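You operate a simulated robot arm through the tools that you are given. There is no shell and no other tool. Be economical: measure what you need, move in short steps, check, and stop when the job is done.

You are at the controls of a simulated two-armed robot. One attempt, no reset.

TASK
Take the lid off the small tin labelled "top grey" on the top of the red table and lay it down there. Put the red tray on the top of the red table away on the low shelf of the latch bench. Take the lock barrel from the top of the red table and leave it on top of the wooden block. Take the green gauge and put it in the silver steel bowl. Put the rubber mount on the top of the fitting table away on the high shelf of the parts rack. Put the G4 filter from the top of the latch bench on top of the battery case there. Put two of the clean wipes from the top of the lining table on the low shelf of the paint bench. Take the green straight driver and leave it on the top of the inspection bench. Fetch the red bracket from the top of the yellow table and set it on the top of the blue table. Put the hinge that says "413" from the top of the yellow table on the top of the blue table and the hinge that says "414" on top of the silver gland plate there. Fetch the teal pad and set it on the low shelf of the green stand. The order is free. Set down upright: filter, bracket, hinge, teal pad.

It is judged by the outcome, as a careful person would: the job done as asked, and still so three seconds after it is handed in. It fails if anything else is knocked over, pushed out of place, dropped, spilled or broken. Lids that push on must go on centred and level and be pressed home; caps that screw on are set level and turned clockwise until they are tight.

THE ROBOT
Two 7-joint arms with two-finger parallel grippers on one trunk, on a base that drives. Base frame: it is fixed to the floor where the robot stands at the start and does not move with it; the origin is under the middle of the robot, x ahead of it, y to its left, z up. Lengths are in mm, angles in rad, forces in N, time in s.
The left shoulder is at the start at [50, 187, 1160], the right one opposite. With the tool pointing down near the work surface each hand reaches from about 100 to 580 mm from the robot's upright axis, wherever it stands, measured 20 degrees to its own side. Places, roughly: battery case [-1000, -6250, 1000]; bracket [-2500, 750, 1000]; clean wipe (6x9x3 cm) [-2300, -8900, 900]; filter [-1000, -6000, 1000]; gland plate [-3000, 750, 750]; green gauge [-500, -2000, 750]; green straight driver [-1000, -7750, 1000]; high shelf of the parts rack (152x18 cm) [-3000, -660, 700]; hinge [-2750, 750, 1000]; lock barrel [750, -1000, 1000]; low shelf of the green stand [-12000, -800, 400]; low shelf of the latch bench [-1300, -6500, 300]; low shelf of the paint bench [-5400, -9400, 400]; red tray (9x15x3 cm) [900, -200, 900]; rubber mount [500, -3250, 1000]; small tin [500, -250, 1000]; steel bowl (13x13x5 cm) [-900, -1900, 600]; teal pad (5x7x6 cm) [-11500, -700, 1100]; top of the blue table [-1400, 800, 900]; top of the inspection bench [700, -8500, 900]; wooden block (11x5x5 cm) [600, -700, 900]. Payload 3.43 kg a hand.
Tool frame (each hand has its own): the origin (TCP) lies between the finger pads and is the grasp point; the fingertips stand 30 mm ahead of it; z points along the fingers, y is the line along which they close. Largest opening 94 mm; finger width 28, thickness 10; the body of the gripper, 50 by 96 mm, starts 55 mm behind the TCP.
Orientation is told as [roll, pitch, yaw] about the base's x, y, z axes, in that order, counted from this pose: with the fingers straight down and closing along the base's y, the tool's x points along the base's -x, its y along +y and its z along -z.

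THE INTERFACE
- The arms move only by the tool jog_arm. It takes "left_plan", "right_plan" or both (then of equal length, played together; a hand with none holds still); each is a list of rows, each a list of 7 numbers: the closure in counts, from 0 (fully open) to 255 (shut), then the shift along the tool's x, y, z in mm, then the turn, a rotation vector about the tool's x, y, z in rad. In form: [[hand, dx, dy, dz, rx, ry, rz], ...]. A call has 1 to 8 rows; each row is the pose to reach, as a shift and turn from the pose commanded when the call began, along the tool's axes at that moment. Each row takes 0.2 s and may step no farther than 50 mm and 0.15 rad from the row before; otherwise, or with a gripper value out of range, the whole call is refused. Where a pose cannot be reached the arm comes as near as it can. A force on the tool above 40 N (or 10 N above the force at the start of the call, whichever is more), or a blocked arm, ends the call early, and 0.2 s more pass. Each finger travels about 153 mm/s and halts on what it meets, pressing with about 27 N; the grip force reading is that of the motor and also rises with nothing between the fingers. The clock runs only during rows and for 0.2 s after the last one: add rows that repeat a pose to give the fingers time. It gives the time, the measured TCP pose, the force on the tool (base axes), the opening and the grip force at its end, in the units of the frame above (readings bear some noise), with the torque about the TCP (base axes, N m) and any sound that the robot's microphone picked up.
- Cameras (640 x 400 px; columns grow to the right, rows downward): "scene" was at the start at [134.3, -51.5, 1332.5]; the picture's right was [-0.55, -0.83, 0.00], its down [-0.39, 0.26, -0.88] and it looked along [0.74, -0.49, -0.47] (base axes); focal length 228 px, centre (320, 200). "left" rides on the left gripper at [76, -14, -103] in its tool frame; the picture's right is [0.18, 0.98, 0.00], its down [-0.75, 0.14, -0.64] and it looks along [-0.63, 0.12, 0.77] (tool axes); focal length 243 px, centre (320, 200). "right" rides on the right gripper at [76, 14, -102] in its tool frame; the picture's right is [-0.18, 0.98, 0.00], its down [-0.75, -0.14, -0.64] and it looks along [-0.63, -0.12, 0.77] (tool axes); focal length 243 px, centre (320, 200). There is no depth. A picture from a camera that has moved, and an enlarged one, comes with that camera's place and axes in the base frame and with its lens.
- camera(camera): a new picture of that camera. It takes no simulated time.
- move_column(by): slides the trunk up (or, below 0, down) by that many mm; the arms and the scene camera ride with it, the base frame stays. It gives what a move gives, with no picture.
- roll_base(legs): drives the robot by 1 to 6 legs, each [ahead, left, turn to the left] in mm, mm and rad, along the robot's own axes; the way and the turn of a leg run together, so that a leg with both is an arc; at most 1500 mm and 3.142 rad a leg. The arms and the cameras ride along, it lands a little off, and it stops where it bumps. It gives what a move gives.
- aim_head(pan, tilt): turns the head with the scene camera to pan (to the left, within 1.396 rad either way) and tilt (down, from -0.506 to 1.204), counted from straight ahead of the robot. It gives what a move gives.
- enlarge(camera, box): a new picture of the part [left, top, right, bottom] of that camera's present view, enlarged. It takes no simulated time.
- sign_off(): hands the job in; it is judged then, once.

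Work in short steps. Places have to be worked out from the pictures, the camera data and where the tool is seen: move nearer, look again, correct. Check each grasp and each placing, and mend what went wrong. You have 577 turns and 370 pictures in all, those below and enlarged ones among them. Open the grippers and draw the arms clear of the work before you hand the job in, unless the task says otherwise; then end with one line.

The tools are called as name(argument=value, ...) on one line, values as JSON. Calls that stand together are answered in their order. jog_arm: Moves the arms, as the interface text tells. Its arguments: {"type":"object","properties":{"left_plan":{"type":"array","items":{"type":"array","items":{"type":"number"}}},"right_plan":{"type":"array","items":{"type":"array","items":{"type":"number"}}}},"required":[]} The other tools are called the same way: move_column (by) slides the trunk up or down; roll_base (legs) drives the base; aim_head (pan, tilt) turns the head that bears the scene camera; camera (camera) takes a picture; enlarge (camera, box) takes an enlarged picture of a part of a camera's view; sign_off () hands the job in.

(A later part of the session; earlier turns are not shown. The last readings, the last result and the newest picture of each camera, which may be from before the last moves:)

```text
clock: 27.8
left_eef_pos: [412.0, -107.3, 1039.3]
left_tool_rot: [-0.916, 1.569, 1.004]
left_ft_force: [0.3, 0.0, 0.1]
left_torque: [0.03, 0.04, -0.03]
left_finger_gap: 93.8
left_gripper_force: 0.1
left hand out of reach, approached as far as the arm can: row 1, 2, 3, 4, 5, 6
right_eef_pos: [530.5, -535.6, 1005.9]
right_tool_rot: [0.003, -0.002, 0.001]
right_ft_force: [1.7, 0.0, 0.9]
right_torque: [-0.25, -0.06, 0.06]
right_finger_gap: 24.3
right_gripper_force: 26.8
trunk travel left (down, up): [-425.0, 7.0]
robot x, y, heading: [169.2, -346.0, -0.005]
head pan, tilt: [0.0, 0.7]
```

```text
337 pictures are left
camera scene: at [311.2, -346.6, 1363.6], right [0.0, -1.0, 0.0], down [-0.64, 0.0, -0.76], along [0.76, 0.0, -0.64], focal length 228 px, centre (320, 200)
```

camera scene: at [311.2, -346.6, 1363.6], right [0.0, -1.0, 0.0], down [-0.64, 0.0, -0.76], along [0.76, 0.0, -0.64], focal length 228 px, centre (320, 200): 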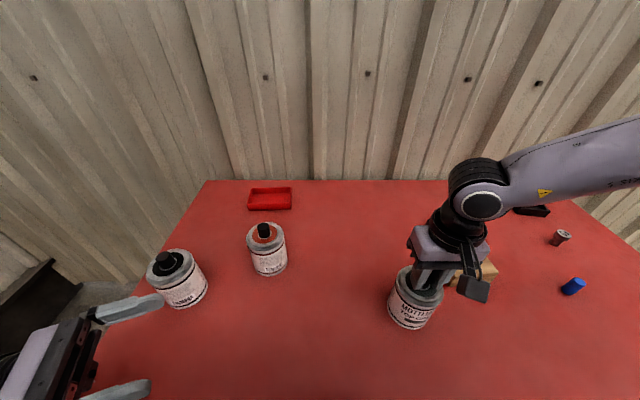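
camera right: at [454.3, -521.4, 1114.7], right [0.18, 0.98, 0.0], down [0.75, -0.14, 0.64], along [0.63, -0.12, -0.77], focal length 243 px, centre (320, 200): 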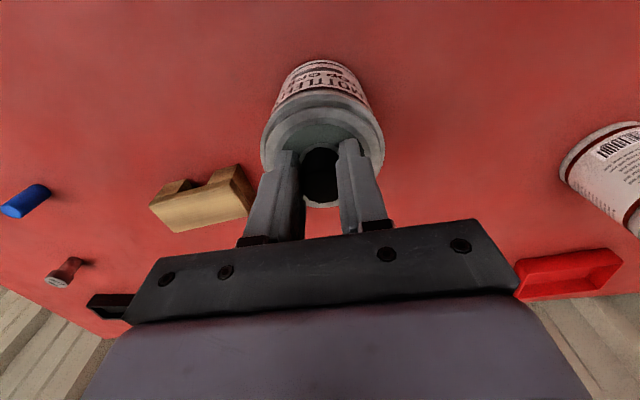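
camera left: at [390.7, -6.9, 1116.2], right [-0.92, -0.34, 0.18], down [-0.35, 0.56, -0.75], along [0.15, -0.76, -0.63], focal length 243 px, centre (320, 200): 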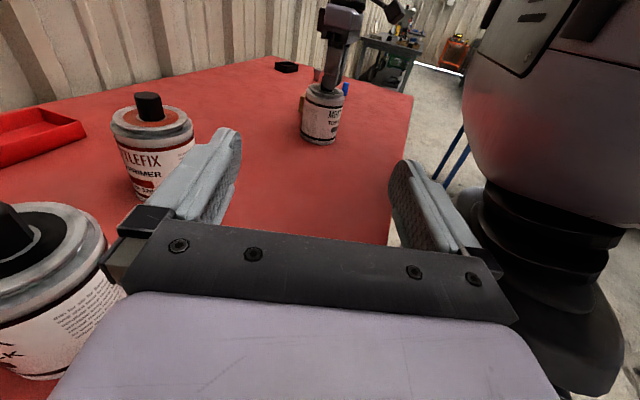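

This sideways posture jams the arm. A better way is a hand tilted 40° downward from the left-front, gripping low on the tin with the fingertips. I'll raise the left hand clear and undo the rotation.

jog_arm(left_plan=[[0, 45, 0, 0, 0, 0, 0], [0, 90, 0, 0, 0, 0, 0], [0, 135, 0, 0, 0, 0, 0], [0, 160, 0, 0, -0.12, 0, 0], [0, 170, 0, 0, -0.24, 0, 0], [0, 170, 0, 0, -0.35, 0, 0]])

jog_arm(left_plan=[[0, 0, 0, 0, -0.085, -0.085, 0.085], [0, 0, 0, 0, -0.17, -0.17, 0.17], [0, 0, 0, 0, -0.255, -0.255, 0.255], [0, 0, 0, 0, -0.34, -0.34, 0.34], [0, 0, 0, 0, -0.425, -0.425, 0.425], [0, 0, 0, 0, -0.51, -0.51, 0.51], [0, 0, 0, 0, -0.595, -0.595, 0.595], [0, 0, 0, 0, -0.68, -0.68, 0.68]])

jog_arm(left_plan=[[0, 0, 0, 0, -0.085, -0.085, 0.085], [0, 0, 0, 0, -0.17, -0.17, 0.17], [0, 0, 0, 0, -0.255, -0.255, 0.255], [0, 0, 0, 0, -0.34, -0.34, 0.34], [0, 0, 0, 0, -0.425, -0.425, 0.425], [0, 0, 0, 0, -0.51, -0.51, 0.51], [0, 0, 0, 0, -0.529, -0.529, 0.529]])

```text
clock: 29.2
left_eef_pos: [416.1, -116.5, 1213.5]
left_tool_rot: [0.359, 1.569, 1.929]
left_ft_force: [0.6, -0.3, -0.3]
left_torque: [0.0, 0.0, 0.03]
left_finger_gap: 93.8
left_gripper_force: 0.1
left hand out of reach, approached as far as the arm can: row 3
right_eef_pos: [531.7, -536.3, 1005.6]
right_tool_rot: [0.002, -0.001, 0.0]
right_ft_force: [1.6, 0.2, 1.3]
right_torque: [-0.19, -0.04, 0.03]
right_finger_gap: 24.3
right_gripper_force: 27.1
trunk travel left (down, up): [-425.0, 7.0]
robot x, y, heading: [169.2, -344.3, -0.002]
head pan, tilt: [0.0, 0.7]
```

```text
clock: 31.0
left_eef_pos: [419.5, -118.8, 1211.5]
left_tool_rot: [-0.419, 0.626, 0.416]
left_ft_force: [-0.5, 0.2, 0.2]
left_torque: [-0.03, -0.03, -0.03]
left_finger_gap: 94.1
left_gripper_force: 0.1
right_eef_pos: [530.6, -536.1, 1005.0]
right_tool_rot: [0.003, -0.003, -0.001]
right_ft_force: [1.5, 0.6, 0.6]
right_torque: [-0.22, -0.06, 0.03]
right_finger_gap: 24.2
right_gripper_force: 27.0
trunk travel left (down, up): [-425.0, 7.0]
robot x, y, heading: [168.9, -345.7, -0.003]
head pan, tilt: [0.0, 0.7]
```

```text
clock: 32.6
left_eef_pos: [418.8, -117.0, 1211.2]
left_tool_rot: [0.003, -0.002, -0.001]
left_ft_force: [-0.3, 0.3, -0.5]
left_torque: [-0.01, -0.01, 0.0]
left_finger_gap: 94.2
left_gripper_force: 0.0
right_eef_pos: [531.6, -537.5, 1006.3]
right_tool_rot: [0.001, -0.002, 0.0]
right_ft_force: [0.9, 0.1, 1.0]
right_torque: [-0.25, 0.0, 0.06]
right_finger_gap: 24.1
right_gripper_force: 27.8
trunk travel left (down, up): [-425.0, 7.0]
robot x, y, heading: [167.2, -345.5, 0.001]
head pan, tilt: [0.0, 0.7]
```

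Back at the default. Now I'll rotate toward the tilted approach.

jog_arm(left_plan=[[0, 0, -10, 5, 0.0507, -0.0878, 0.1087], [0, 0, -20, 10, 0.1013, -0.1756, 0.2173], [0, 0, -30, 15, 0.152, -0.2633, 0.326], [0, 0, -40, 20, 0.2027, -0.3511, 0.4347], [0, 0, -50, 25, 0.2533, -0.4389, 0.5433], [0, 0, -60, 30, 0.304, -0.5267, 0.652], [0, 0, -70, 35, 0.3547, -0.6144, 0.7607], [0, 0, -80, 40, 0.4053, -0.7022, 0.8693]])

jog_arm(left_plan=[[0, 0, 0, 0, 0.0507, -0.0878, 0.1087], [0, 0, 0, 0, 0.0507, -0.0878, 0.1087]])

camera(camera="left")

```text
clock: 34.4
left_eef_pos: [468.7, -192.1, 1206.8]
left_tool_rot: [-0.064, -0.781, -0.893]
left_ft_force: [-0.1, 0.1, 0.3]
left_torque: [0.02, 0.04, 0.02]
left_finger_gap: 94.2
left_gripper_force: 0.0
left hand out of reach, approached as far as the arm can: row 4, 5, 6, 7, 8
right_eef_pos: [530.9, -535.7, 1005.8]
right_tool_rot: [0.002, -0.002, 0.0]
right_ft_force: [0.3, -0.4, 0.9]
right_torque: [-0.28, -0.02, 0.07]
right_finger_gap: 23.9
right_gripper_force: 27.1
trunk travel left (down, up): [-425.0, 7.0]
robot x, y, heading: [168.6, -344.6, 0.003]
head pan, tilt: [0.0, 0.7]
```

```text
clock: 35.0
left_eef_pos: [471.6, -193.4, 1208.6]
left_tool_rot: [0.003, -0.872, -1.051]
left_ft_force: [-0.6, -0.1, 0.0]
left_torque: [0.03, 0.0, -0.03]
left_finger_gap: 93.9
left_gripper_force: 0.1
left hand out of reach, approached as far as the arm can: row 1, 2
right_eef_pos: [530.4, -536.1, 1004.7]
right_tool_rot: [0.004, -0.002, -0.001]
right_ft_force: [0.2, -0.8, 0.1]
right_torque: [-0.27, -0.07, 0.06]
right_finger_gap: 24.1
right_gripper_force: 26.8
trunk travel left (down, up): [-425.0, 7.0]
robot x, y, heading: [168.3, -347.0, -0.005]
head pan, tilt: [0.0, 0.7]
```

```text
336 pictures are left
camera left: at [396.5, -90.7, 1216.5], right [0.79, 0.59, -0.14], down [0.12, 0.08, 0.99], along [0.6, -0.8, -0.01], focal length 243 px, centre (320, 200)
```

left: 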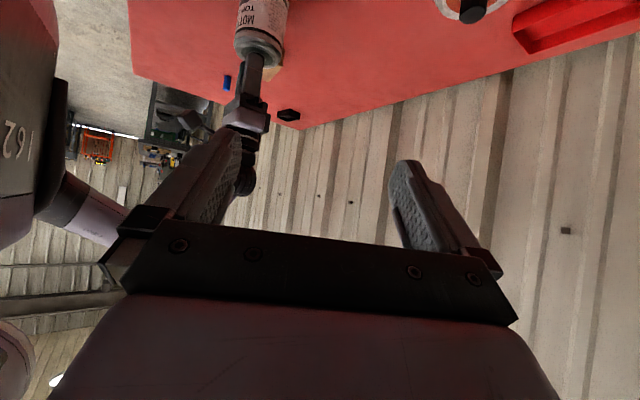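

The orientation is exactly right. I'll move to a waypoint behind the tin, 130 mm back along the tool axis.

jog_arm(left_plan=[[0, 2, -17, 41, 0, 0, 0], [0, 4, -34, 81, 0, 0, 0], [0, 6, -51, 122, 0, 0, 0], [0, 8, -69, 163, 0, 0, 0], [0, 10, -86, 203, 0, 0, 0], [0, 12, -103, 244, 0, 0, 0], [0, 14, -120, 284, 0, 0, 0], [0, 14, -120, 284, 0, 0, 0]])

camera(camera="left")

camera(camera="scene")

```text
clock: 36.8
left_eef_pos: [472.6, -433.8, 1014.7]
left_tool_rot: [0.002, -0.872, -1.049]
left_ft_force: [-0.8, -0.2, 0.8]
left_torque: [0.04, 0.0, 0.01]
left_finger_gap: 94.0
left_gripper_force: 0.1
left hand out of reach, approached as far as the arm can: row 1, 2, 3, 4
right_eef_pos: [529.9, -537.0, 1005.8]
right_tool_rot: [0.003, -0.001, 0.0]
right_ft_force: [-1.6, 1.7, -0.4]
right_torque: [0.04, 0.07, 0.02]
right_finger_gap: 24.3
right_gripper_force: 27.7
trunk travel left (down, up): [-425.0, 7.0]
robot x, y, heading: [166.3, -343.2, 0.002]
head pan, tilt: [0.0, 0.7]
```

```text
335 pictures are left
camera left: at [397.2, -331.3, 1022.4], right [0.79, 0.59, -0.14], down [0.12, 0.08, 0.99], along [0.6, -0.8, -0.01], focal length 243 px, centre (320, 200)
```

left: 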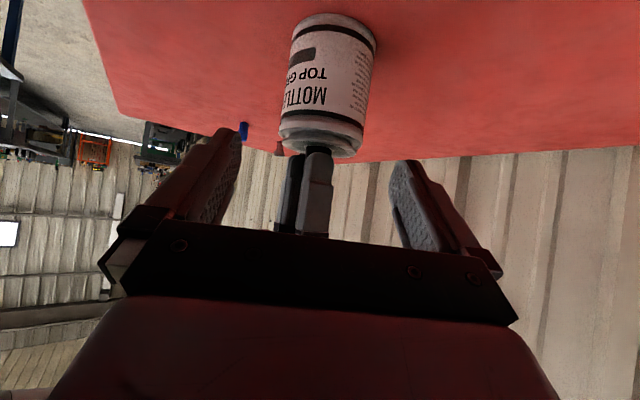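

```text
334 pictures are left
camera scene: at [310.9, -346.4, 1363.6], right [0.0, -1.0, 0.0], down [-0.64, 0.0, -0.77], along [0.77, 0.0, -0.64], focal length 228 px, centre (320, 200)
```

scene: 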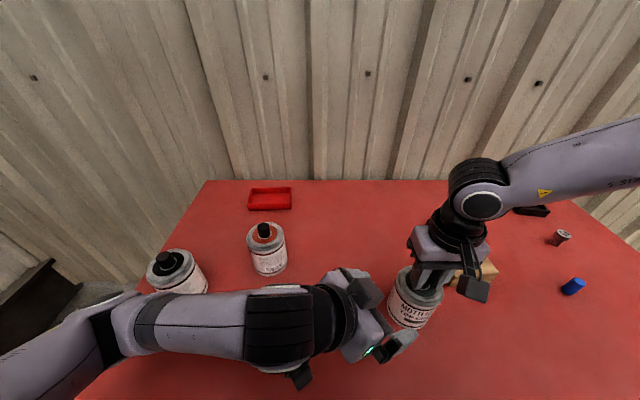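

The tin sits neatly between the fingers, about 5 mm toward tool +y. I'll advance partway with that correction.

jog_arm(left_plan=[[0, 0, 5, 30, 0, 0, 0], [0, 0, 5, 50, 0, 0, 0], [0, 0, 5, 65, 0, 0, 0], [0, 0, 5, 65, 0, 0, 0]])

camera(camera="left")

```text
clock: 37.8
left_eef_pos: [501.1, -475.3, 974.3]
left_tool_rot: [0.0, -0.876, -1.049]
left_ft_force: [-0.4, 0.3, -0.7]
left_torque: [0.0, -0.03, 0.0]
left_finger_gap: 93.9
left_gripper_force: 0.1
right_eef_pos: [530.8, -536.2, 1005.6]
right_tool_rot: [0.001, -0.002, 0.001]
right_ft_force: [-1.0, 3.2, 1.5]
right_torque: [0.06, -0.01, 0.08]
right_finger_gap: 24.2
right_gripper_force: 27.3
trunk travel left (down, up): [-425.0, 7.0]
robot x, y, heading: [166.2, -344.6, 0.002]
head pan, tilt: [0.0, 0.7]
```

```text
333 pictures are left
camera left: at [425.2, -372.9, 982.7], right [0.79, 0.59, -0.14], down [0.12, 0.08, 0.99], along [0.6, -0.8, -0.01], focal length 243 px, centre (320, 200)
```

left: 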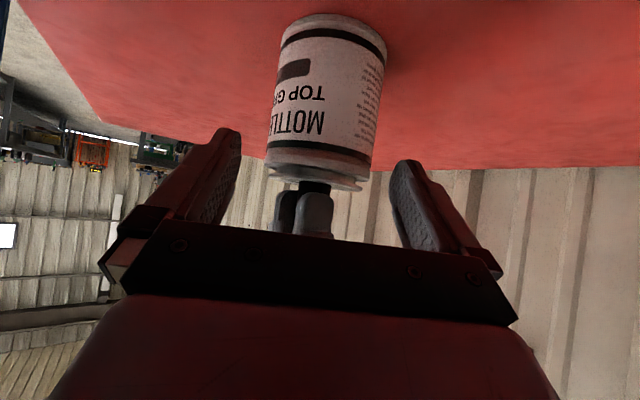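

The tin is still a bit toward +y. I'll correct 5 mm and advance 65 more in small rows.

jog_arm(left_plan=[[0, 0, 5, 10, 0, 0, 0], [0, 0, 5, 30, 0, 0, 0], [0, 0, 5, 40, 0, 0, 0]])

camera(camera="left")

```text
clock: 38.6
left_eef_pos: [520.0, -500.2, 949.5]
left_tool_rot: [0.003, -0.874, -1.046]
left_ft_force: [0.3, 0.0, 0.9]
left_torque: [-0.02, -0.03, 0.01]
left_finger_gap: 93.7
left_gripper_force: 0.1
right_eef_pos: [529.7, -536.8, 1005.5]
right_tool_rot: [0.001, -0.001, 0.001]
right_ft_force: [0.8, 1.5, 1.2]
right_torque: [-0.03, -0.07, 0.04]
right_finger_gap: 24.4
right_gripper_force: 27.0
trunk travel left (down, up): [-425.0, 7.0]
robot x, y, heading: [168.5, -341.6, 0.002]
head pan, tilt: [0.0, 0.7]
```

```text
332 pictures are left
camera left: at [444.5, -396.6, 957.1], right [0.79, 0.59, -0.14], down [0.12, 0.08, 0.99], along [0.6, -0.8, -0.01], focal length 243 px, centre (320, 200)
```

left: 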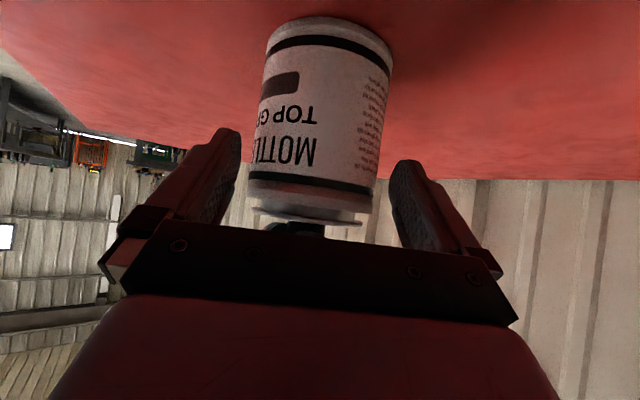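

It's centred now. I'll advance 25 more and close the left fingers on the tin.

jog_arm(left_plan=[[0, 0, 0, 12, 0, 0, 0], [0, 0, 0, 25, 0, 0, 0], [30, 0, 0, 25, 0, 0, 0], [60, 0, 0, 25, 0, 0, 0], [90, 0, 0, 25, 0, 0, 0], [90, 0, 0, 25, 0, 0, 0]])

camera(camera="left")

```text
clock: 40.0
left_eef_pos: [527.5, -516.1, 932.7]
left_tool_rot: [0.001, -0.873, -1.051]
left_ft_force: [-10.9, 13.4, 3.1]
left_torque: [-0.59, 0.11, -0.08]
left_finger_gap: 82.6
left_gripper_force: 27.3
right_eef_pos: [530.7, -536.2, 1006.5]
right_tool_rot: [0.0, -0.004, 0.0]
right_ft_force: [10.2, -14.7, 1.6]
right_torque: [-0.62, -0.35, -0.04]
right_finger_gap: 23.9
right_gripper_force: 27.1
trunk travel left (down, up): [-425.0, 7.0]
robot x, y, heading: [168.8, -342.3, -0.003]
head pan, tilt: [0.0, 0.7]
```

```text
331 pictures are left
camera left: at [452.0, -412.7, 940.3], right [0.79, 0.59, -0.14], down [0.12, 0.08, 0.99], along [0.6, -0.8, -0.01], focal length 243 px, centre (320, 200)
```

left: 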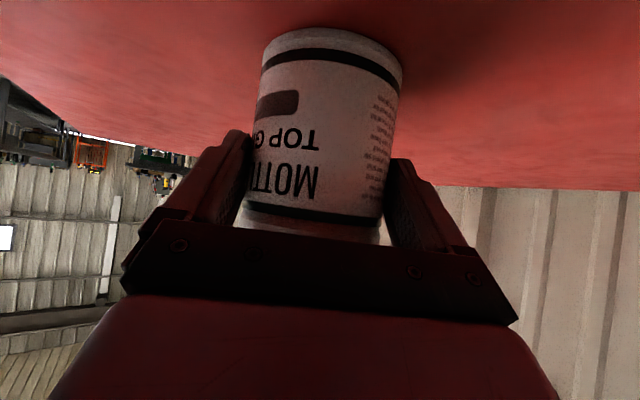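

The grip is slightly behind the tin's diameter and pushes it away (about 17 N). I'll open, advance 14 mm and re-grip.

jog_arm(left_plan=[[20, 0, 0, 0, 0, 0, 0], [0, 0, 0, 0, 0, 0, 0], [0, 0, 0, 8, 0, 0, 0], [0, 0, 0, 14, 0, 0, 0], [40, 0, 0, 14, 0, 0, 0], [90, 0, 0, 14, 0, 0, 0], [90, 0, 0, 14, 0, 0, 0]])

enlarge(camera="scene", box=[320, 210, 520, 350])

```text
clock: 41.6
left_eef_pos: [534.2, -525.7, 926.1]
left_tool_rot: [-0.001, -0.88, -1.047]
left_ft_force: [-12.7, 21.5, 18.9]
left_torque: [-1.82, -0.57, -0.28]
left_finger_gap: 86.1
left_gripper_force: 26.6
right_eef_pos: [532.1, -536.9, 1005.3]
right_tool_rot: [-0.002, -0.002, -0.001]
right_ft_force: [10.9, -20.1, -6.1]
right_torque: [-0.27, -0.11, 0.01]
right_finger_gap: 24.0
right_gripper_force: 27.2
trunk travel left (down, up): [-425.0, 7.0]
robot x, y, heading: [168.8, -345.9, 0.003]
head pan, tilt: [0.0, 0.7]
heard: snap
```

```text
2.86 times, centred on (420, 280) of scene
camera zoom: at [310.1, -346.1, 1363.8], right [0.0, -1.0, 0.0], down [-0.64, 0.0, -0.77], along [0.77, 0.0, -0.64], focal length 651 px, centre (34, -29)
```

zoom: 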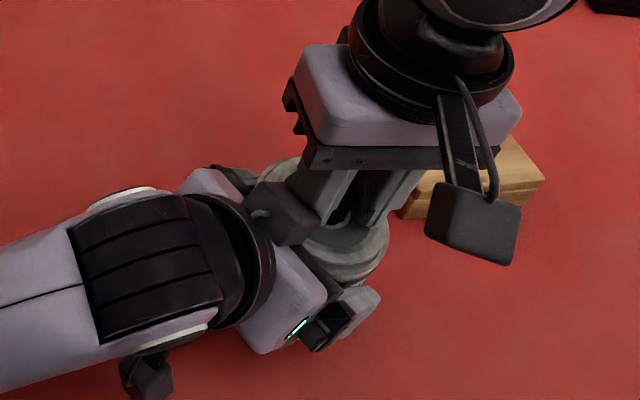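

A snap was heard, so the lid probably came loose. I'll lift the right hand slowly and check.

jog_arm(right_plan=[[220, 0, 0, -4, 0, 0, 0], [220, 0, 0, -10, 0, 0, 0], [220, 0, 0, -18, 0, 0, 0], [220, 0, 0, -18, 0, 0, 0]])

enlarge(camera="scene", box=[320, 210, 520, 350])

camera(camera="right")

```text
clock: 42.6
left_eef_pos: [534.6, -527.0, 926.4]
left_tool_rot: [-0.001, -0.881, -1.051]
left_ft_force: [-8.8, 14.8, 22.9]
left_torque: [-1.54, -0.47, -0.4]
left_finger_gap: 86.4
left_gripper_force: 27.6
right_eef_pos: [529.4, -539.7, 1023.5]
right_tool_rot: [-0.003, 0.0, -0.001]
right_ft_force: [9.5, -18.0, -18.7]
right_torque: [-0.85, -0.43, 0.03]
right_finger_gap: 24.0
right_gripper_force: 27.0
trunk travel left (down, up): [-425.0, 7.0]
robot x, y, heading: [166.0, -347.9, 0.001]
head pan, tilt: [0.0, 0.7]
```

```text
2.86 times, centred on (420, 280) of scene
camera zoom: at [310.8, -346.9, 1363.7], right [0.0, -1.0, 0.0], down [-0.64, 0.0, -0.77], along [0.77, 0.0, -0.64], focal length 651 px, centre (34, -29)
```

zoom: 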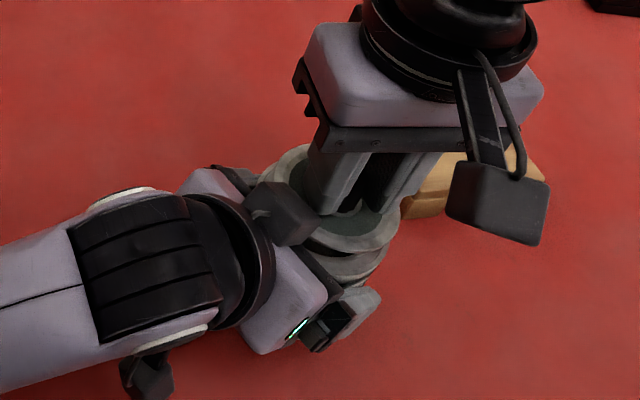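

```text
328 pictures are left
camera right: at [452.7, -523.0, 1125.2], right [0.18, 0.98, 0.0], down [0.75, -0.14, 0.64], along [0.63, -0.12, -0.77], focal length 243 px, centre (320, 200)
```

right: 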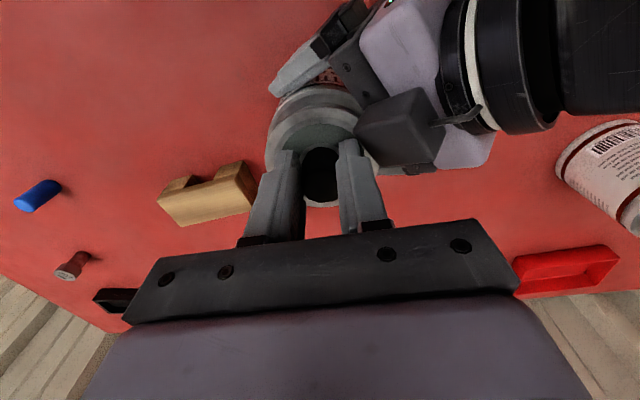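

The lid is separating, but the left gripper's body presses on its side. I'll keep lifting while easing away along (+x,−y).

jog_arm(right_plan=[[220, -3, -4, -8, 0, 0, 0], [220, -5, -8, -18, 0, 0, 0], [220, -5, -8, -35, 0, 0, 0], [220, -5, -8, -60, 0, 0, 0]])

enlarge(camera="scene", box=[320, 180, 540, 350])

```text
clock: 43.6
left_eef_pos: [534.0, -526.3, 924.4]
left_tool_rot: [0.002, -0.878, -1.051]
left_ft_force: [-0.7, -4.3, 18.1]
left_torque: [-0.1, 0.07, -0.08]
left_finger_gap: 86.5
left_gripper_force: 26.8
right_eef_pos: [533.2, -544.7, 1084.5]
right_tool_rot: [0.003, 0.0, 0.001]
right_ft_force: [0.6, -0.2, -0.9]
right_torque: [-0.02, 0.01, -0.02]
right_finger_gap: 24.0
right_gripper_force: 27.0
trunk travel left (down, up): [-425.0, 7.0]
robot x, y, heading: [164.1, -345.2, 0.003]
head pan, tilt: [0.0, 0.7]
```

```text
2.35 times, centred on (430, 265) of scene
camera zoom: at [310.0, -346.7, 1363.8], right [0.0, -1.0, 0.0], down [-0.64, 0.0, -0.77], along [0.77, 0.0, -0.64], focal length 536 px, centre (61, 47)
```

zoom: 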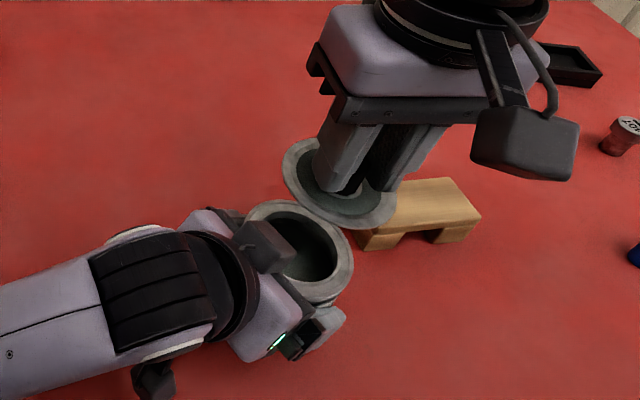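

The lid is off and held by the right hand. I'll open the left hand and retreat it along its axis.

jog_arm(left_plan=[[60, 0, 0, 0, 0, 0, 0], [20, 0, 0, 0, 0, 0, 0], [0, 0, 0, 0, 0, 0, 0], [0, 0, 0, -12, 0, 0, 0], [0, 0, 0, -45, 0, 0, 0], [0, 0, 0, -90, 0, 0, 0], [0, 0, 0, -135, 0, 0, 0], [0, 0, 0, -180, 0, 0, 0]])

camera(camera="scene")

camera(camera="right")

```text
clock: 45.4
left_eef_pos: [468.6, -401.8, 1039.9]
left_tool_rot: [0.002, -0.872, -1.05]
left_ft_force: [0.6, 1.2, 0.4]
left_torque: [-0.01, 0.03, -0.04]
left_finger_gap: 94.3
left_gripper_force: 0.1
right_eef_pos: [533.4, -544.5, 1084.2]
right_tool_rot: [0.001, -0.002, 0.0]
right_ft_force: [-0.3, 0.8, -0.8]
right_torque: [-0.02, -0.02, -0.01]
right_finger_gap: 24.1
right_gripper_force: 27.5
trunk travel left (down, up): [-425.0, 7.0]
robot x, y, heading: [168.4, -342.1, -0.005]
head pan, tilt: [0.0, 0.7]
```

```text
326 pictures are left
camera scene: at [311.0, -346.4, 1363.6], right [0.0, -1.0, 0.0], down [-0.64, 0.0, -0.77], along [0.77, 0.0, -0.64], focal length 228 px, centre (320, 200)
```

scene: 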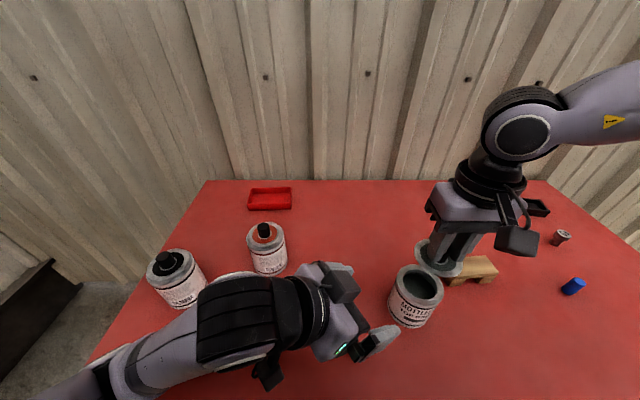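

```text
325 pictures are left
camera right: at [457.2, -528.8, 1186.4], right [0.18, 0.98, 0.0], down [0.75, -0.14, 0.64], along [0.63, -0.12, -0.77], focal length 243 px, centre (320, 200)
```

right: 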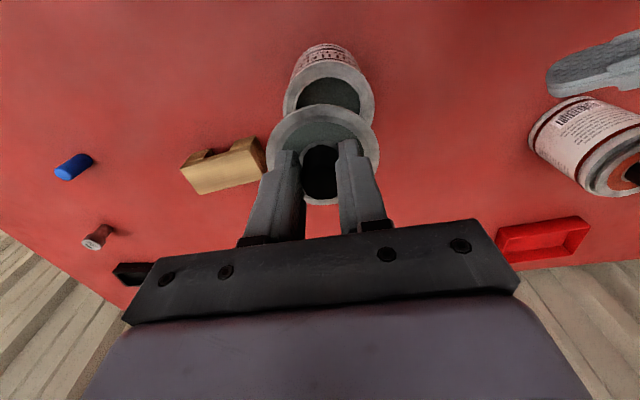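

The tin stands in place. I'll carry the lid to a clear spot near (450,-690) and lower it.

jog_arm(right_plan=[[220, 20, -36, 0, 0, 0, 0], [220, 40, -72, 0, 0, 0, 0], [220, 62, -110, 0, 0, 0, 0], [220, 83, -146, 0, 0, 0, 0], [220, 83, -146, 45, 0, 0, 0], [220, 83, -146, 90, 0, 0, 0], [220, 83, -146, 135, 0, 0, 0]])

camera(camera="scene")

```text
clock: 47.0
left_eef_pos: [468.6, -402.5, 1040.4]
left_tool_rot: [0.001, -0.871, -1.048]
left_ft_force: [-0.3, -0.5, 0.3]
left_torque: [0.01, 0.01, 0.02]
left_finger_gap: 94.1
left_gripper_force: 0.1
right_eef_pos: [454.0, -688.4, 948.5]
right_tool_rot: [0.004, -0.001, 0.004]
right_ft_force: [-0.2, 0.0, -0.6]
right_torque: [0.0, 0.03, -0.01]
right_finger_gap: 23.9
right_gripper_force: 27.1
trunk travel left (down, up): [-425.0, 7.0]
robot x, y, heading: [167.0, -345.1, 0.002]
head pan, tilt: [0.0, 0.7]
```

```text
324 pictures are left
camera scene: at [311.6, -346.6, 1363.5], right [0.0, -1.0, 0.0], down [-0.64, 0.0, -0.76], along [0.76, 0.0, -0.64], focal length 228 px, centre (320, 200)
```

scene: 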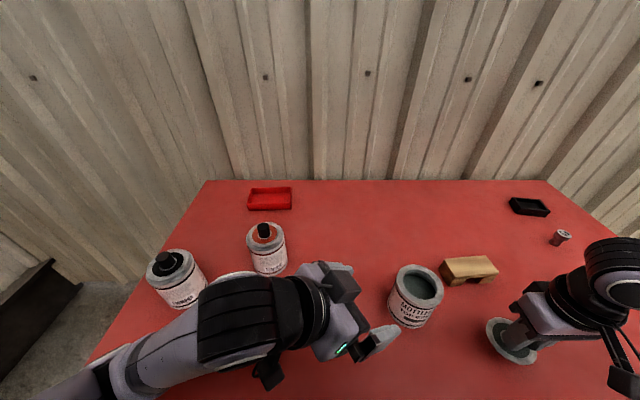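

Clear spot. I'll lower in small steps until contact shows.

jog_arm(right_plan=[[220, 0, 0, 10, 0, 0, 0], [220, 0, 0, 20, 0, 0, 0], [220, 0, 0, 26, 0, 0, 0], [220, 0, 0, 30, 0, 0, 0]])

camera(camera="right")

```text
clock: 48.0
left_eef_pos: [467.0, -403.5, 1040.8]
left_tool_rot: [0.001, -0.872, -1.047]
left_ft_force: [-0.4, 0.4, 1.1]
left_torque: [0.0, 0.02, 0.05]
left_finger_gap: 94.0
left_gripper_force: 0.1
right_eef_pos: [452.5, -692.1, 919.7]
right_tool_rot: [0.005, -0.002, -0.002]
right_ft_force: [-0.6, -0.2, -0.5]
right_torque: [-0.01, 0.02, -0.02]
right_finger_gap: 23.8
right_gripper_force: 27.2
trunk travel left (down, up): [-425.0, 7.0]
robot x, y, heading: [165.7, -343.7, -0.0]
head pan, tilt: [0.0, 0.7]
```

```text
323 pictures are left
camera right: at [376.7, -675.2, 1021.4], right [0.18, 0.98, 0.0], down [0.75, -0.14, 0.64], along [0.63, -0.12, -0.77], focal length 243 px, centre (320, 200)
```

right: 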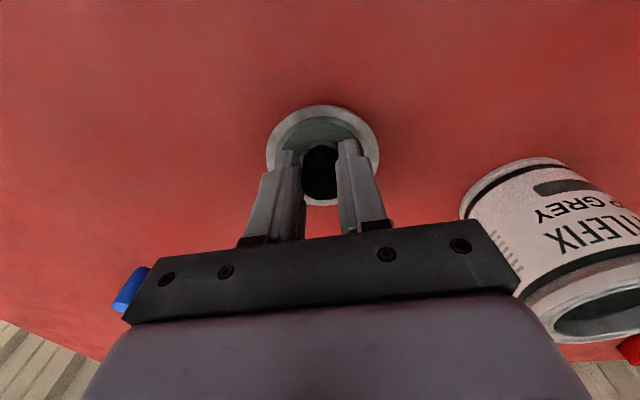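

jog_arm(right_plan=[[220, 0, 0, 5, 0, 0, 0], [220, 0, 0, 9, 0, 0, 0], [220, 0, 0, 13, 0, 0, 0]])

```text
clock: 48.8
left_eef_pos: [466.5, -401.6, 1040.7]
left_tool_rot: [0.002, -0.876, -1.05]
left_ft_force: [-0.1, -0.5, 0.1]
left_torque: [-0.01, 0.01, -0.02]
left_finger_gap: 93.9
left_gripper_force: 0.0
right_eef_pos: [454.4, -689.1, 907.4]
right_tool_rot: [0.002, -0.008, 0.0]
right_ft_force: [0.9, -7.1, 28.9]
right_torque: [-0.21, -0.37, -0.03]
right_finger_gap: 24.2
right_gripper_force: 26.9
trunk travel left (down, up): [-425.0, 7.0]
robot x, y, heading: [169.4, -346.9, -0.004]
head pan, tilt: [0.0, 0.7]
```

The lid is in contact with the table (29 N). I'll ease up 1.5 mm, open and rise.

jog_arm(right_plan=[[220, 0, 0, -2, 0, 0, 0], [180, 0, 0, -2, 0, 0, 0], [140, 0, 0, -2, 0, 0, 0], [140, 0, 0, -2, 0, 0, 0], [140, 0, 0, -40, 0, 0, 0], [140, 0, 0, -85, 0, 0, 0], [140, 0, 0, -120, 0, 0, 0]])

camera(camera="right")

```text
clock: 50.4
left_eef_pos: [468.0, -402.1, 1040.2]
left_tool_rot: [0.002, -0.873, -1.048]
left_ft_force: [-0.4, 0.3, 0.0]
left_torque: [0.0, -0.02, 0.03]
left_finger_gap: 94.1
left_gripper_force: 0.0
right_eef_pos: [455.0, -690.8, 1025.2]
right_tool_rot: [0.002, 0.001, 0.001]
right_ft_force: [0.5, 0.1, 0.3]
right_torque: [0.02, -0.01, -0.02]
right_finger_gap: 42.2
right_gripper_force: 0.1
trunk travel left (down, up): [-425.0, 7.0]
robot x, y, heading: [169.6, -344.8, 0.0]
head pan, tilt: [0.0, 0.7]
```

```text
322 pictures are left
camera right: at [378.3, -675.2, 1127.1], right [0.18, 0.98, 0.0], down [0.75, -0.14, 0.64], along [0.63, -0.12, -0.77], focal length 243 px, centre (320, 200)
```

right: 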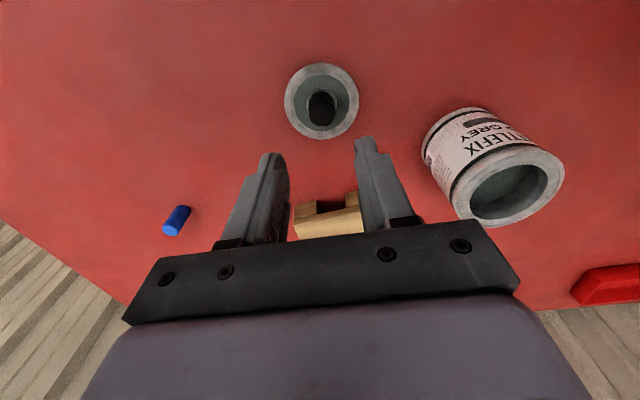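

The lid lies flat on the table. Next I'll tidy the left hand (raise it, rotate back to default) and keep the right hand up before driving.

jog_arm(left_plan=[[0, -30, 0, -26, 0, 0, 0], [0, -61, 0, -51, 0, 0, 0], [0, -92, 0, -77, 0, 0, 0], [0, -110, 0, -110, 0, 0, 0], [0, -110, 20, -150, 0, 0, 0], [0, -110, 40, -190, 0, 0, 0]], right_plan=[[140, 0, -20, -30, 0, 0, 0], [140, 0, -40, -60, 0, 0, 0], [140, 0, -60, -90, 0, 0, 0], [140, 0, -80, -110, 0, 0, 0], [140, 0, -100, -110, 0, 0, 0], [140, 0, -100, -110, 0, 0, 0]])

jog_arm(left_plan=[[0, 0, 0, 0, -0.0507, 0.0878, -0.1087], [0, 0, 0, 0, -0.1013, 0.1756, -0.2173], [0, 0, 0, 0, -0.152, 0.2633, -0.326], [0, 0, 0, 0, -0.2027, 0.3511, -0.4347], [0, 0, 0, 0, -0.2533, 0.4389, -0.5433], [0, 0, 0, 0, -0.304, 0.5267, -0.652], [0, 0, 0, 0, -0.3547, 0.6144, -0.7607], [0, 0, 0, 0, -0.4053, 0.7022, -0.8693]])

jog_arm(left_plan=[[0, 0, 0, 0, -0.0507, 0.0878, -0.1087], [0, 0, 0, 0, -0.0507, 0.0878, -0.1087]])

```text
clock: 51.8
left_eef_pos: [466.0, -319.5, 1246.1]
left_tool_rot: [0.002, -0.873, -1.052]
left_ft_force: [-0.4, 0.3, 0.0]
left_torque: [-0.01, 0.02, 0.0]
left_finger_gap: 94.0
left_gripper_force: 0.1
right_eef_pos: [451.7, -791.1, 1134.9]
right_tool_rot: [0.003, -0.002, 0.0]
right_ft_force: [-0.5, -0.3, 1.0]
right_torque: [-0.04, 0.0, 0.04]
right_finger_gap: 42.4
right_gripper_force: 0.0
trunk travel left (down, up): [-425.0, 7.0]
robot x, y, heading: [167.4, -343.3, -0.001]
head pan, tilt: [0.0, 0.7]
```

```text
clock: 53.6
left_eef_pos: [464.6, -321.9, 1245.7]
left_tool_rot: [-0.046, -0.089, -0.104]
left_ft_force: [-0.2, 0.6, -0.5]
left_torque: [-0.03, -0.02, -0.02]
left_finger_gap: 93.8
left_gripper_force: 0.0
right_eef_pos: [451.9, -791.7, 1135.0]
right_tool_rot: [0.002, -0.002, -0.001]
right_ft_force: [0.5, -0.1, 0.6]
right_torque: [0.0, -0.02, 0.0]
right_finger_gap: 42.6
right_gripper_force: 0.1
trunk travel left (down, up): [-425.0, 7.0]
robot x, y, heading: [164.1, -345.8, -0.005]
head pan, tilt: [0.0, 0.7]
```

```text
clock: 54.2
left_eef_pos: [463.6, -322.0, 1245.0]
left_tool_rot: [0.004, 0.0, 0.003]
left_ft_force: [-0.5, 0.6, -1.1]
left_torque: [0.01, 0.02, 0.01]
left_finger_gap: 93.9
left_gripper_force: 0.1
right_eef_pos: [452.5, -790.6, 1135.4]
right_tool_rot: [0.002, -0.002, 0.001]
right_ft_force: [-0.6, -1.0, -0.7]
right_torque: [0.02, 0.03, -0.01]
right_finger_gap: 42.4
right_gripper_force: 0.1
trunk travel left (down, up): [-425.0, 7.0]
robot x, y, heading: [168.3, -343.7, 0.005]
head pan, tilt: [0.0, 0.7]
```

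Now drive right to bring the lock barrel in reach.

roll_base(legs=[[0, -415, 0], [50, 0, 0]])

camera(camera="scene")

```text
clock: 57.3
left_eef_pos: [512.8, -747.4, 1244.6]
left_tool_rot: [0.0, 0.0, -0.002]
left_ft_force: [0.2, 0.0, -0.7]
left_torque: [-0.01, 0.02, -0.02]
left_finger_gap: 94.0
left_gripper_force: 0.0
right_eef_pos: [501.2, -1217.7, 1135.0]
right_tool_rot: [0.003, 0.001, -0.004]
right_ft_force: [0.3, -0.2, -0.5]
right_torque: [-0.01, 0.01, 0.04]
right_finger_gap: 42.3
right_gripper_force: 0.1
trunk travel left (down, up): [-425.0, 7.0]
robot x, y, heading: [216.9, -768.2, -0.004]
head pan, tilt: [0.0, 0.7]
```

```text
321 pictures are left
camera scene: at [361.3, -773.0, 1363.4], right [0.0, -1.0, 0.0], down [-0.65, 0.0, -0.76], along [0.76, 0.0, -0.65], focal length 228 px, centre (320, 200)
```

scene: 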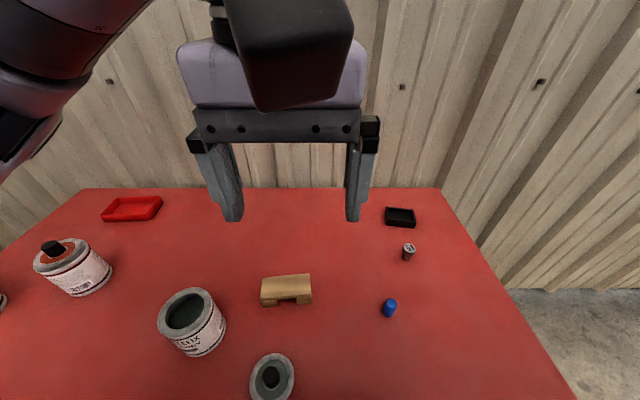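

The barrel is near (713,-994). I'll bring the right hand above and slightly short of it.

jog_arm(right_plan=[[140, -24, 32, 12, 0, 0, 0], [140, -48, 64, 24, 0, 0, 0], [140, -72, 96, 36, 0, 0, 0], [140, -96, 128, 49, 0, 0, 0], [140, -120, 160, 61, 0, 0, 0], [140, -144, 192, 73, 0, 0, 0], [140, -159, 223, 85, 0, 0, 0], [140, -190, 223, 120, 0, 0, 0]])

camera(camera="right")

```text
clock: 59.1
left_eef_pos: [513.0, -749.5, 1246.8]
left_tool_rot: [0.001, 0.001, -0.003]
left_ft_force: [-0.4, 0.1, 0.7]
left_torque: [0.0, 0.01, 0.0]
left_finger_gap: 94.1
left_gripper_force: 0.0
right_eef_pos: [688.0, -994.7, 1015.3]
right_tool_rot: [0.003, 0.0, -0.004]
right_ft_force: [-0.3, 0.0, -0.7]
right_torque: [0.0, 0.01, 0.01]
right_finger_gap: 42.5
right_gripper_force: 0.2
trunk travel left (down, up): [-425.0, 7.0]
robot x, y, heading: [219.1, -770.4, -0.004]
head pan, tilt: [0.0, 0.7]
```

```text
320 pictures are left
camera right: at [613.0, -979.4, 1115.7], right [0.19, 0.98, 0.0], down [0.75, -0.15, 0.64], along [0.63, -0.12, -0.77], focal length 243 px, centre (320, 200)
```

right: 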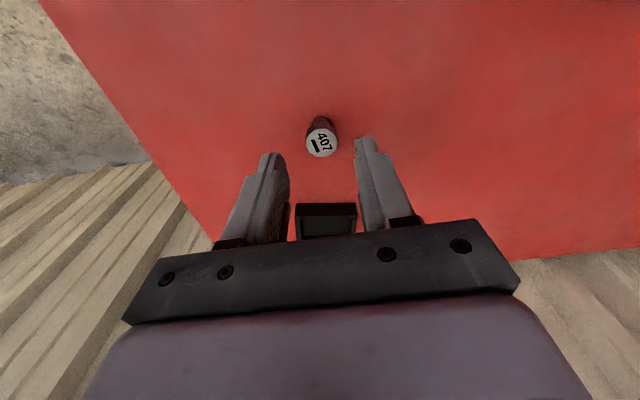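

The head is at (711,-997), about 28 mm across. I'll move over it and descend to z≈908.

jog_arm(right_plan=[[120, -23, -2, 0, 0, 0, 0], [120, -23, -2, 40, 0, 0, 0], [120, -23, -2, 75, 0, 0, 0], [120, -23, -2, 75, 0, 0, 0]])

camera(camera="right")

```text
clock: 60.1
left_eef_pos: [512.5, -747.9, 1245.2]
left_tool_rot: [0.0, 0.0, -0.003]
left_ft_force: [-0.8, -0.1, 0.3]
left_torque: [-0.01, -0.01, -0.01]
left_finger_gap: 94.5
left_gripper_force: 0.2
right_eef_pos: [692.5, -1013.8, 958.9]
right_tool_rot: [0.003, -0.002, -0.004]
right_ft_force: [-0.3, -0.6, 0.2]
right_torque: [0.0, 0.03, -0.01]
right_finger_gap: 49.6
right_gripper_force: 0.1
right hand out of reach, approached as far as the arm can: row 2, 3, 4
trunk travel left (down, up): [-425.0, 7.0]
robot x, y, heading: [214.1, -771.6, -0.005]
head pan, tilt: [0.0, 0.7]
```

```text
319 pictures are left
camera right: at [615.5, -997.5, 1060.0], right [0.19, 0.98, 0.0], down [0.75, -0.15, 0.64], along [0.63, -0.12, -0.77], focal length 243 px, centre (320, 200)
```

right: 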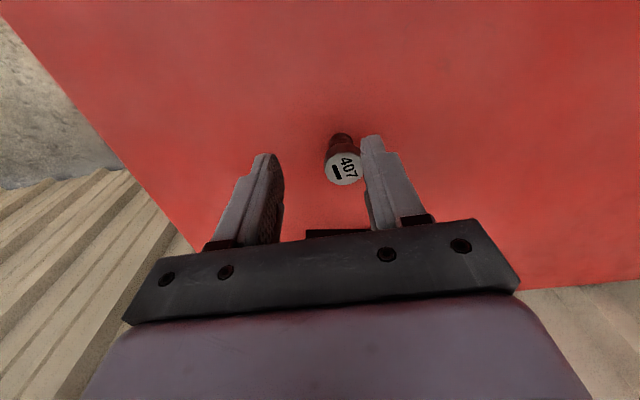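

The arm is at its reach limit. Lowering the trunk brings the shoulder nearer, so I'll raise the hand 90 mm first and then lower the trunk 100.

jog_arm(right_plan=[[120, 20, 10, -45, 0, 0, 0], [120, 20, 10, -90, 0, 0, 0], [120, 20, 10, -90, 0, 0, 0]])

move_column(by=-100)

jog_arm(right_plan=[[120, -10, 6, 5, 0, 0, 0], [120, -38, 6, 10, 0, 0, 0], [120, -38, 6, 10, 0, 0, 0]])

```text
refused: row 1 steps farther than a row can; nothing moved
```

```text
clock: 61.1
left_eef_pos: [513.8, -749.0, 1170.9]
left_tool_rot: [0.002, 0.0, -0.005]
left_ft_force: [1.3, -0.4, 0.1]
left_torque: [0.02, 0.0, -0.04]
left_finger_gap: 94.0
left_gripper_force: 0.2
right_eef_pos: [691.7, -1013.3, 891.1]
right_tool_rot: [0.001, -0.003, -0.006]
right_ft_force: [-6.4, -1.1, 10.3]
right_torque: [-0.33, 0.32, -0.05]
right_finger_gap: 50.0
right_gripper_force: 0.2
trunk travel left (down, up): [-351.0, 81.0]
robot x, y, heading: [213.1, -775.2, -0.002]
head pan, tilt: [0.0, 0.7]
stopped: the force on the tool passed its limit (the readings are from after the stop); the commanded pose is now the measured one
```

```text
clock: 61.9
left_eef_pos: [512.1, -749.4, 1170.2]
left_tool_rot: [0.0, -0.001, -0.004]
left_ft_force: [0.3, -0.3, 0.2]
left_torque: [-0.02, -0.04, 0.01]
left_finger_gap: 94.1
left_gripper_force: 0.1
right_eef_pos: [707.3, -1021.4, 893.6]
right_tool_rot: [0.0, -0.004, -0.003]
right_ft_force: [0.3, 0.6, 0.5]
right_torque: [0.01, 0.0, -0.02]
right_finger_gap: 49.8
right_gripper_force: 0.0
right hand out of reach, approached as far as the arm can: row 1, 2, 3
trunk travel left (down, up): [-351.0, 81.0]
robot x, y, heading: [215.5, -771.8, -0.003]
head pan, tilt: [0.0, 0.7]
```

The first call was refused and the hand came down on something. I'll look at once.

camera(camera="right")

camera(camera="scene")

```text
318 pictures are left
camera right: at [629.6, -1005.7, 995.3], right [0.19, 0.98, 0.0], down [0.75, -0.15, 0.64], along [0.63, -0.12, -0.76], focal length 243 px, centre (320, 200)
```

right: 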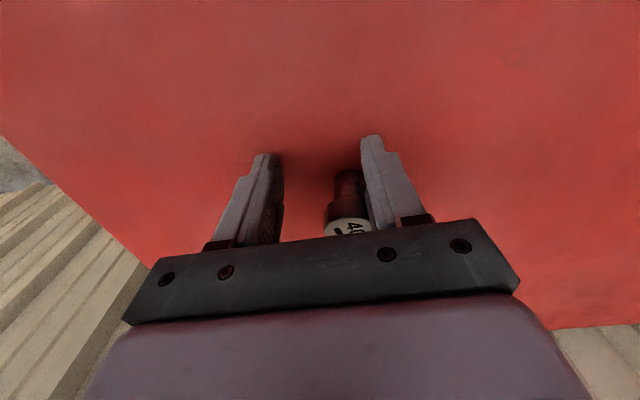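

```text
317 pictures are left
camera scene: at [360.3, -773.1, 1289.2], right [0.0, -1.0, 0.0], down [-0.64, 0.0, -0.76], along [0.76, 0.0, -0.64], focal length 228 px, centre (320, 200)
```

scene: 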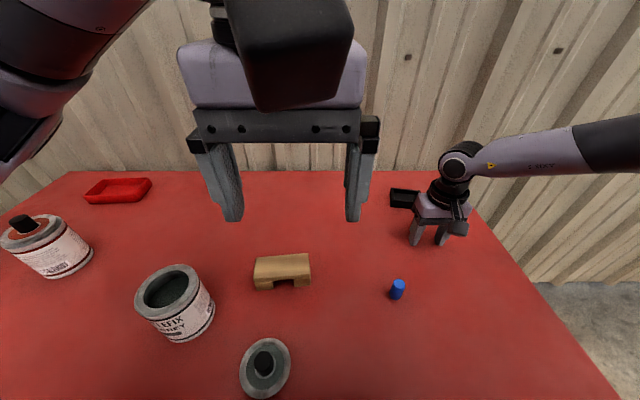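

Luckily the barrel still stands between the fingers; the tips had touched the table. I'll shift 13 mm toward +y to centre it, then look.

jog_arm(right_plan=[[120, 0, 6, 0, 0, 0, 0], [120, 0, 12, 0, 0, 0, 0], [120, 0, 12, 0, 0, 0, 0]])

camera(camera="right")

```text
clock: 62.7
left_eef_pos: [511.9, -749.3, 1169.9]
left_tool_rot: [0.0, 0.0, -0.001]
left_ft_force: [0.1, 0.3, 0.0]
left_torque: [-0.01, -0.01, -0.03]
left_finger_gap: 93.9
left_gripper_force: 0.0
right_eef_pos: [702.2, -1012.8, 896.1]
right_tool_rot: [0.002, -0.005, -0.003]
right_ft_force: [0.2, 0.2, 0.0]
right_torque: [0.01, 0.03, 0.0]
right_finger_gap: 49.9
right_gripper_force: 0.0
right hand out of reach, approached as far as the arm can: row 1, 2, 3
trunk travel left (down, up): [-351.0, 81.0]
robot x, y, heading: [218.0, -772.7, -0.006]
head pan, tilt: [0.0, 0.7]
```

```text
316 pictures are left
camera right: at [625.0, -997.8, 997.9], right [0.19, 0.98, 0.0], down [0.75, -0.15, 0.65], along [0.63, -0.12, -0.76], focal length 243 px, centre (320, 200)
```

right: 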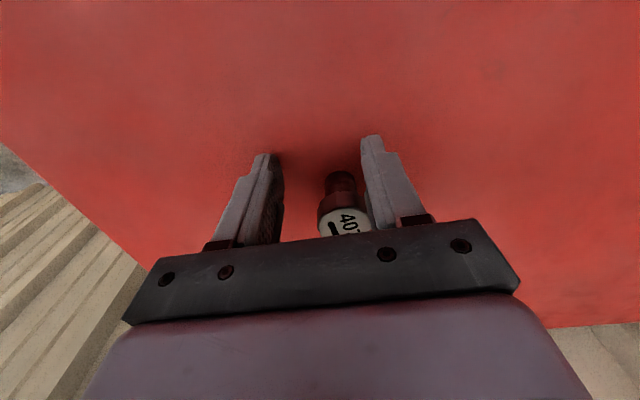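

I'm still short by about 13 mm in x and 10 mm in y, so I'll nudge the base.

roll_base(legs=[[12, 9, 0]])

camera(camera="right")

```text
clock: 63.4
left_eef_pos: [525.3, -739.8, 1170.9]
left_tool_rot: [-0.001, -0.001, -0.004]
left_ft_force: [0.4, 0.3, 0.4]
left_torque: [0.03, -0.03, -0.02]
left_finger_gap: 93.9
left_gripper_force: 0.1
right_eef_pos: [714.7, -1003.5, 896.3]
right_tool_rot: [0.002, -0.004, -0.003]
right_ft_force: [-0.2, 0.4, 0.2]
right_torque: [-0.03, 0.07, -0.02]
right_finger_gap: 49.8
right_gripper_force: 0.0
trunk travel left (down, up): [-351.0, 81.0]
robot x, y, heading: [230.3, -762.0, -0.002]
head pan, tilt: [0.0, 0.7]
```

```text
315 pictures are left
camera right: at [637.7, -988.5, 997.7], right [0.19, 0.98, 0.0], down [0.75, -0.15, 0.64], along [0.63, -0.12, -0.76], focal length 243 px, centre (320, 200)
```

right: 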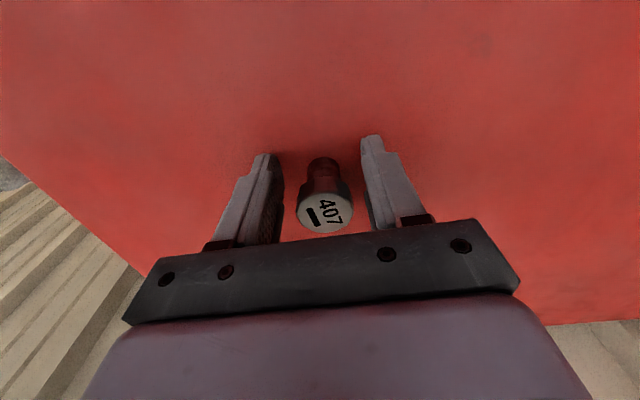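

It's well centred. Closing on the barrel and lifting a little.

jog_arm(right_plan=[[160, 0, 0, 0, 0, 0, 0], [190, 0, 0, 0, 0, 0, 0], [220, 0, 0, 0, 0, 0, 0], [220, 0, 0, 0, 0, 0, 0], [220, 5, 0, -30, 0, 0, 0], [220, 20, 0, -70, 0, 0, 0], [220, 40, 0, -110, 0, 0, 0]])

camera(camera="right")

```text
clock: 65.0
left_eef_pos: [523.1, -738.9, 1170.5]
left_tool_rot: [0.001, -0.001, -0.004]
left_ft_force: [0.6, 0.3, 0.5]
left_torque: [0.0, -0.05, 0.01]
left_finger_gap: 94.2
left_gripper_force: 0.0
right_eef_pos: [673.1, -1006.8, 1007.3]
right_tool_rot: [0.001, -0.004, -0.004]
right_ft_force: [0.6, -0.5, -1.1]
right_torque: [0.0, -0.02, 0.02]
right_finger_gap: 34.5
right_gripper_force: 26.7
trunk travel left (down, up): [-351.0, 81.0]
robot x, y, heading: [229.4, -759.1, -0.005]
head pan, tilt: [0.0, 0.7]
```

```text
314 pictures are left
camera right: at [596.3, -990.3, 1108.6], right [0.19, 0.98, 0.0], down [0.75, -0.15, 0.64], along [0.63, -0.12, -0.76], focal length 243 px, centre (320, 200)
```

right: 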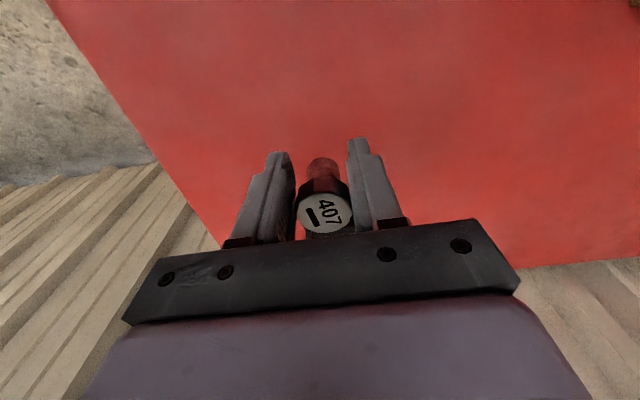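

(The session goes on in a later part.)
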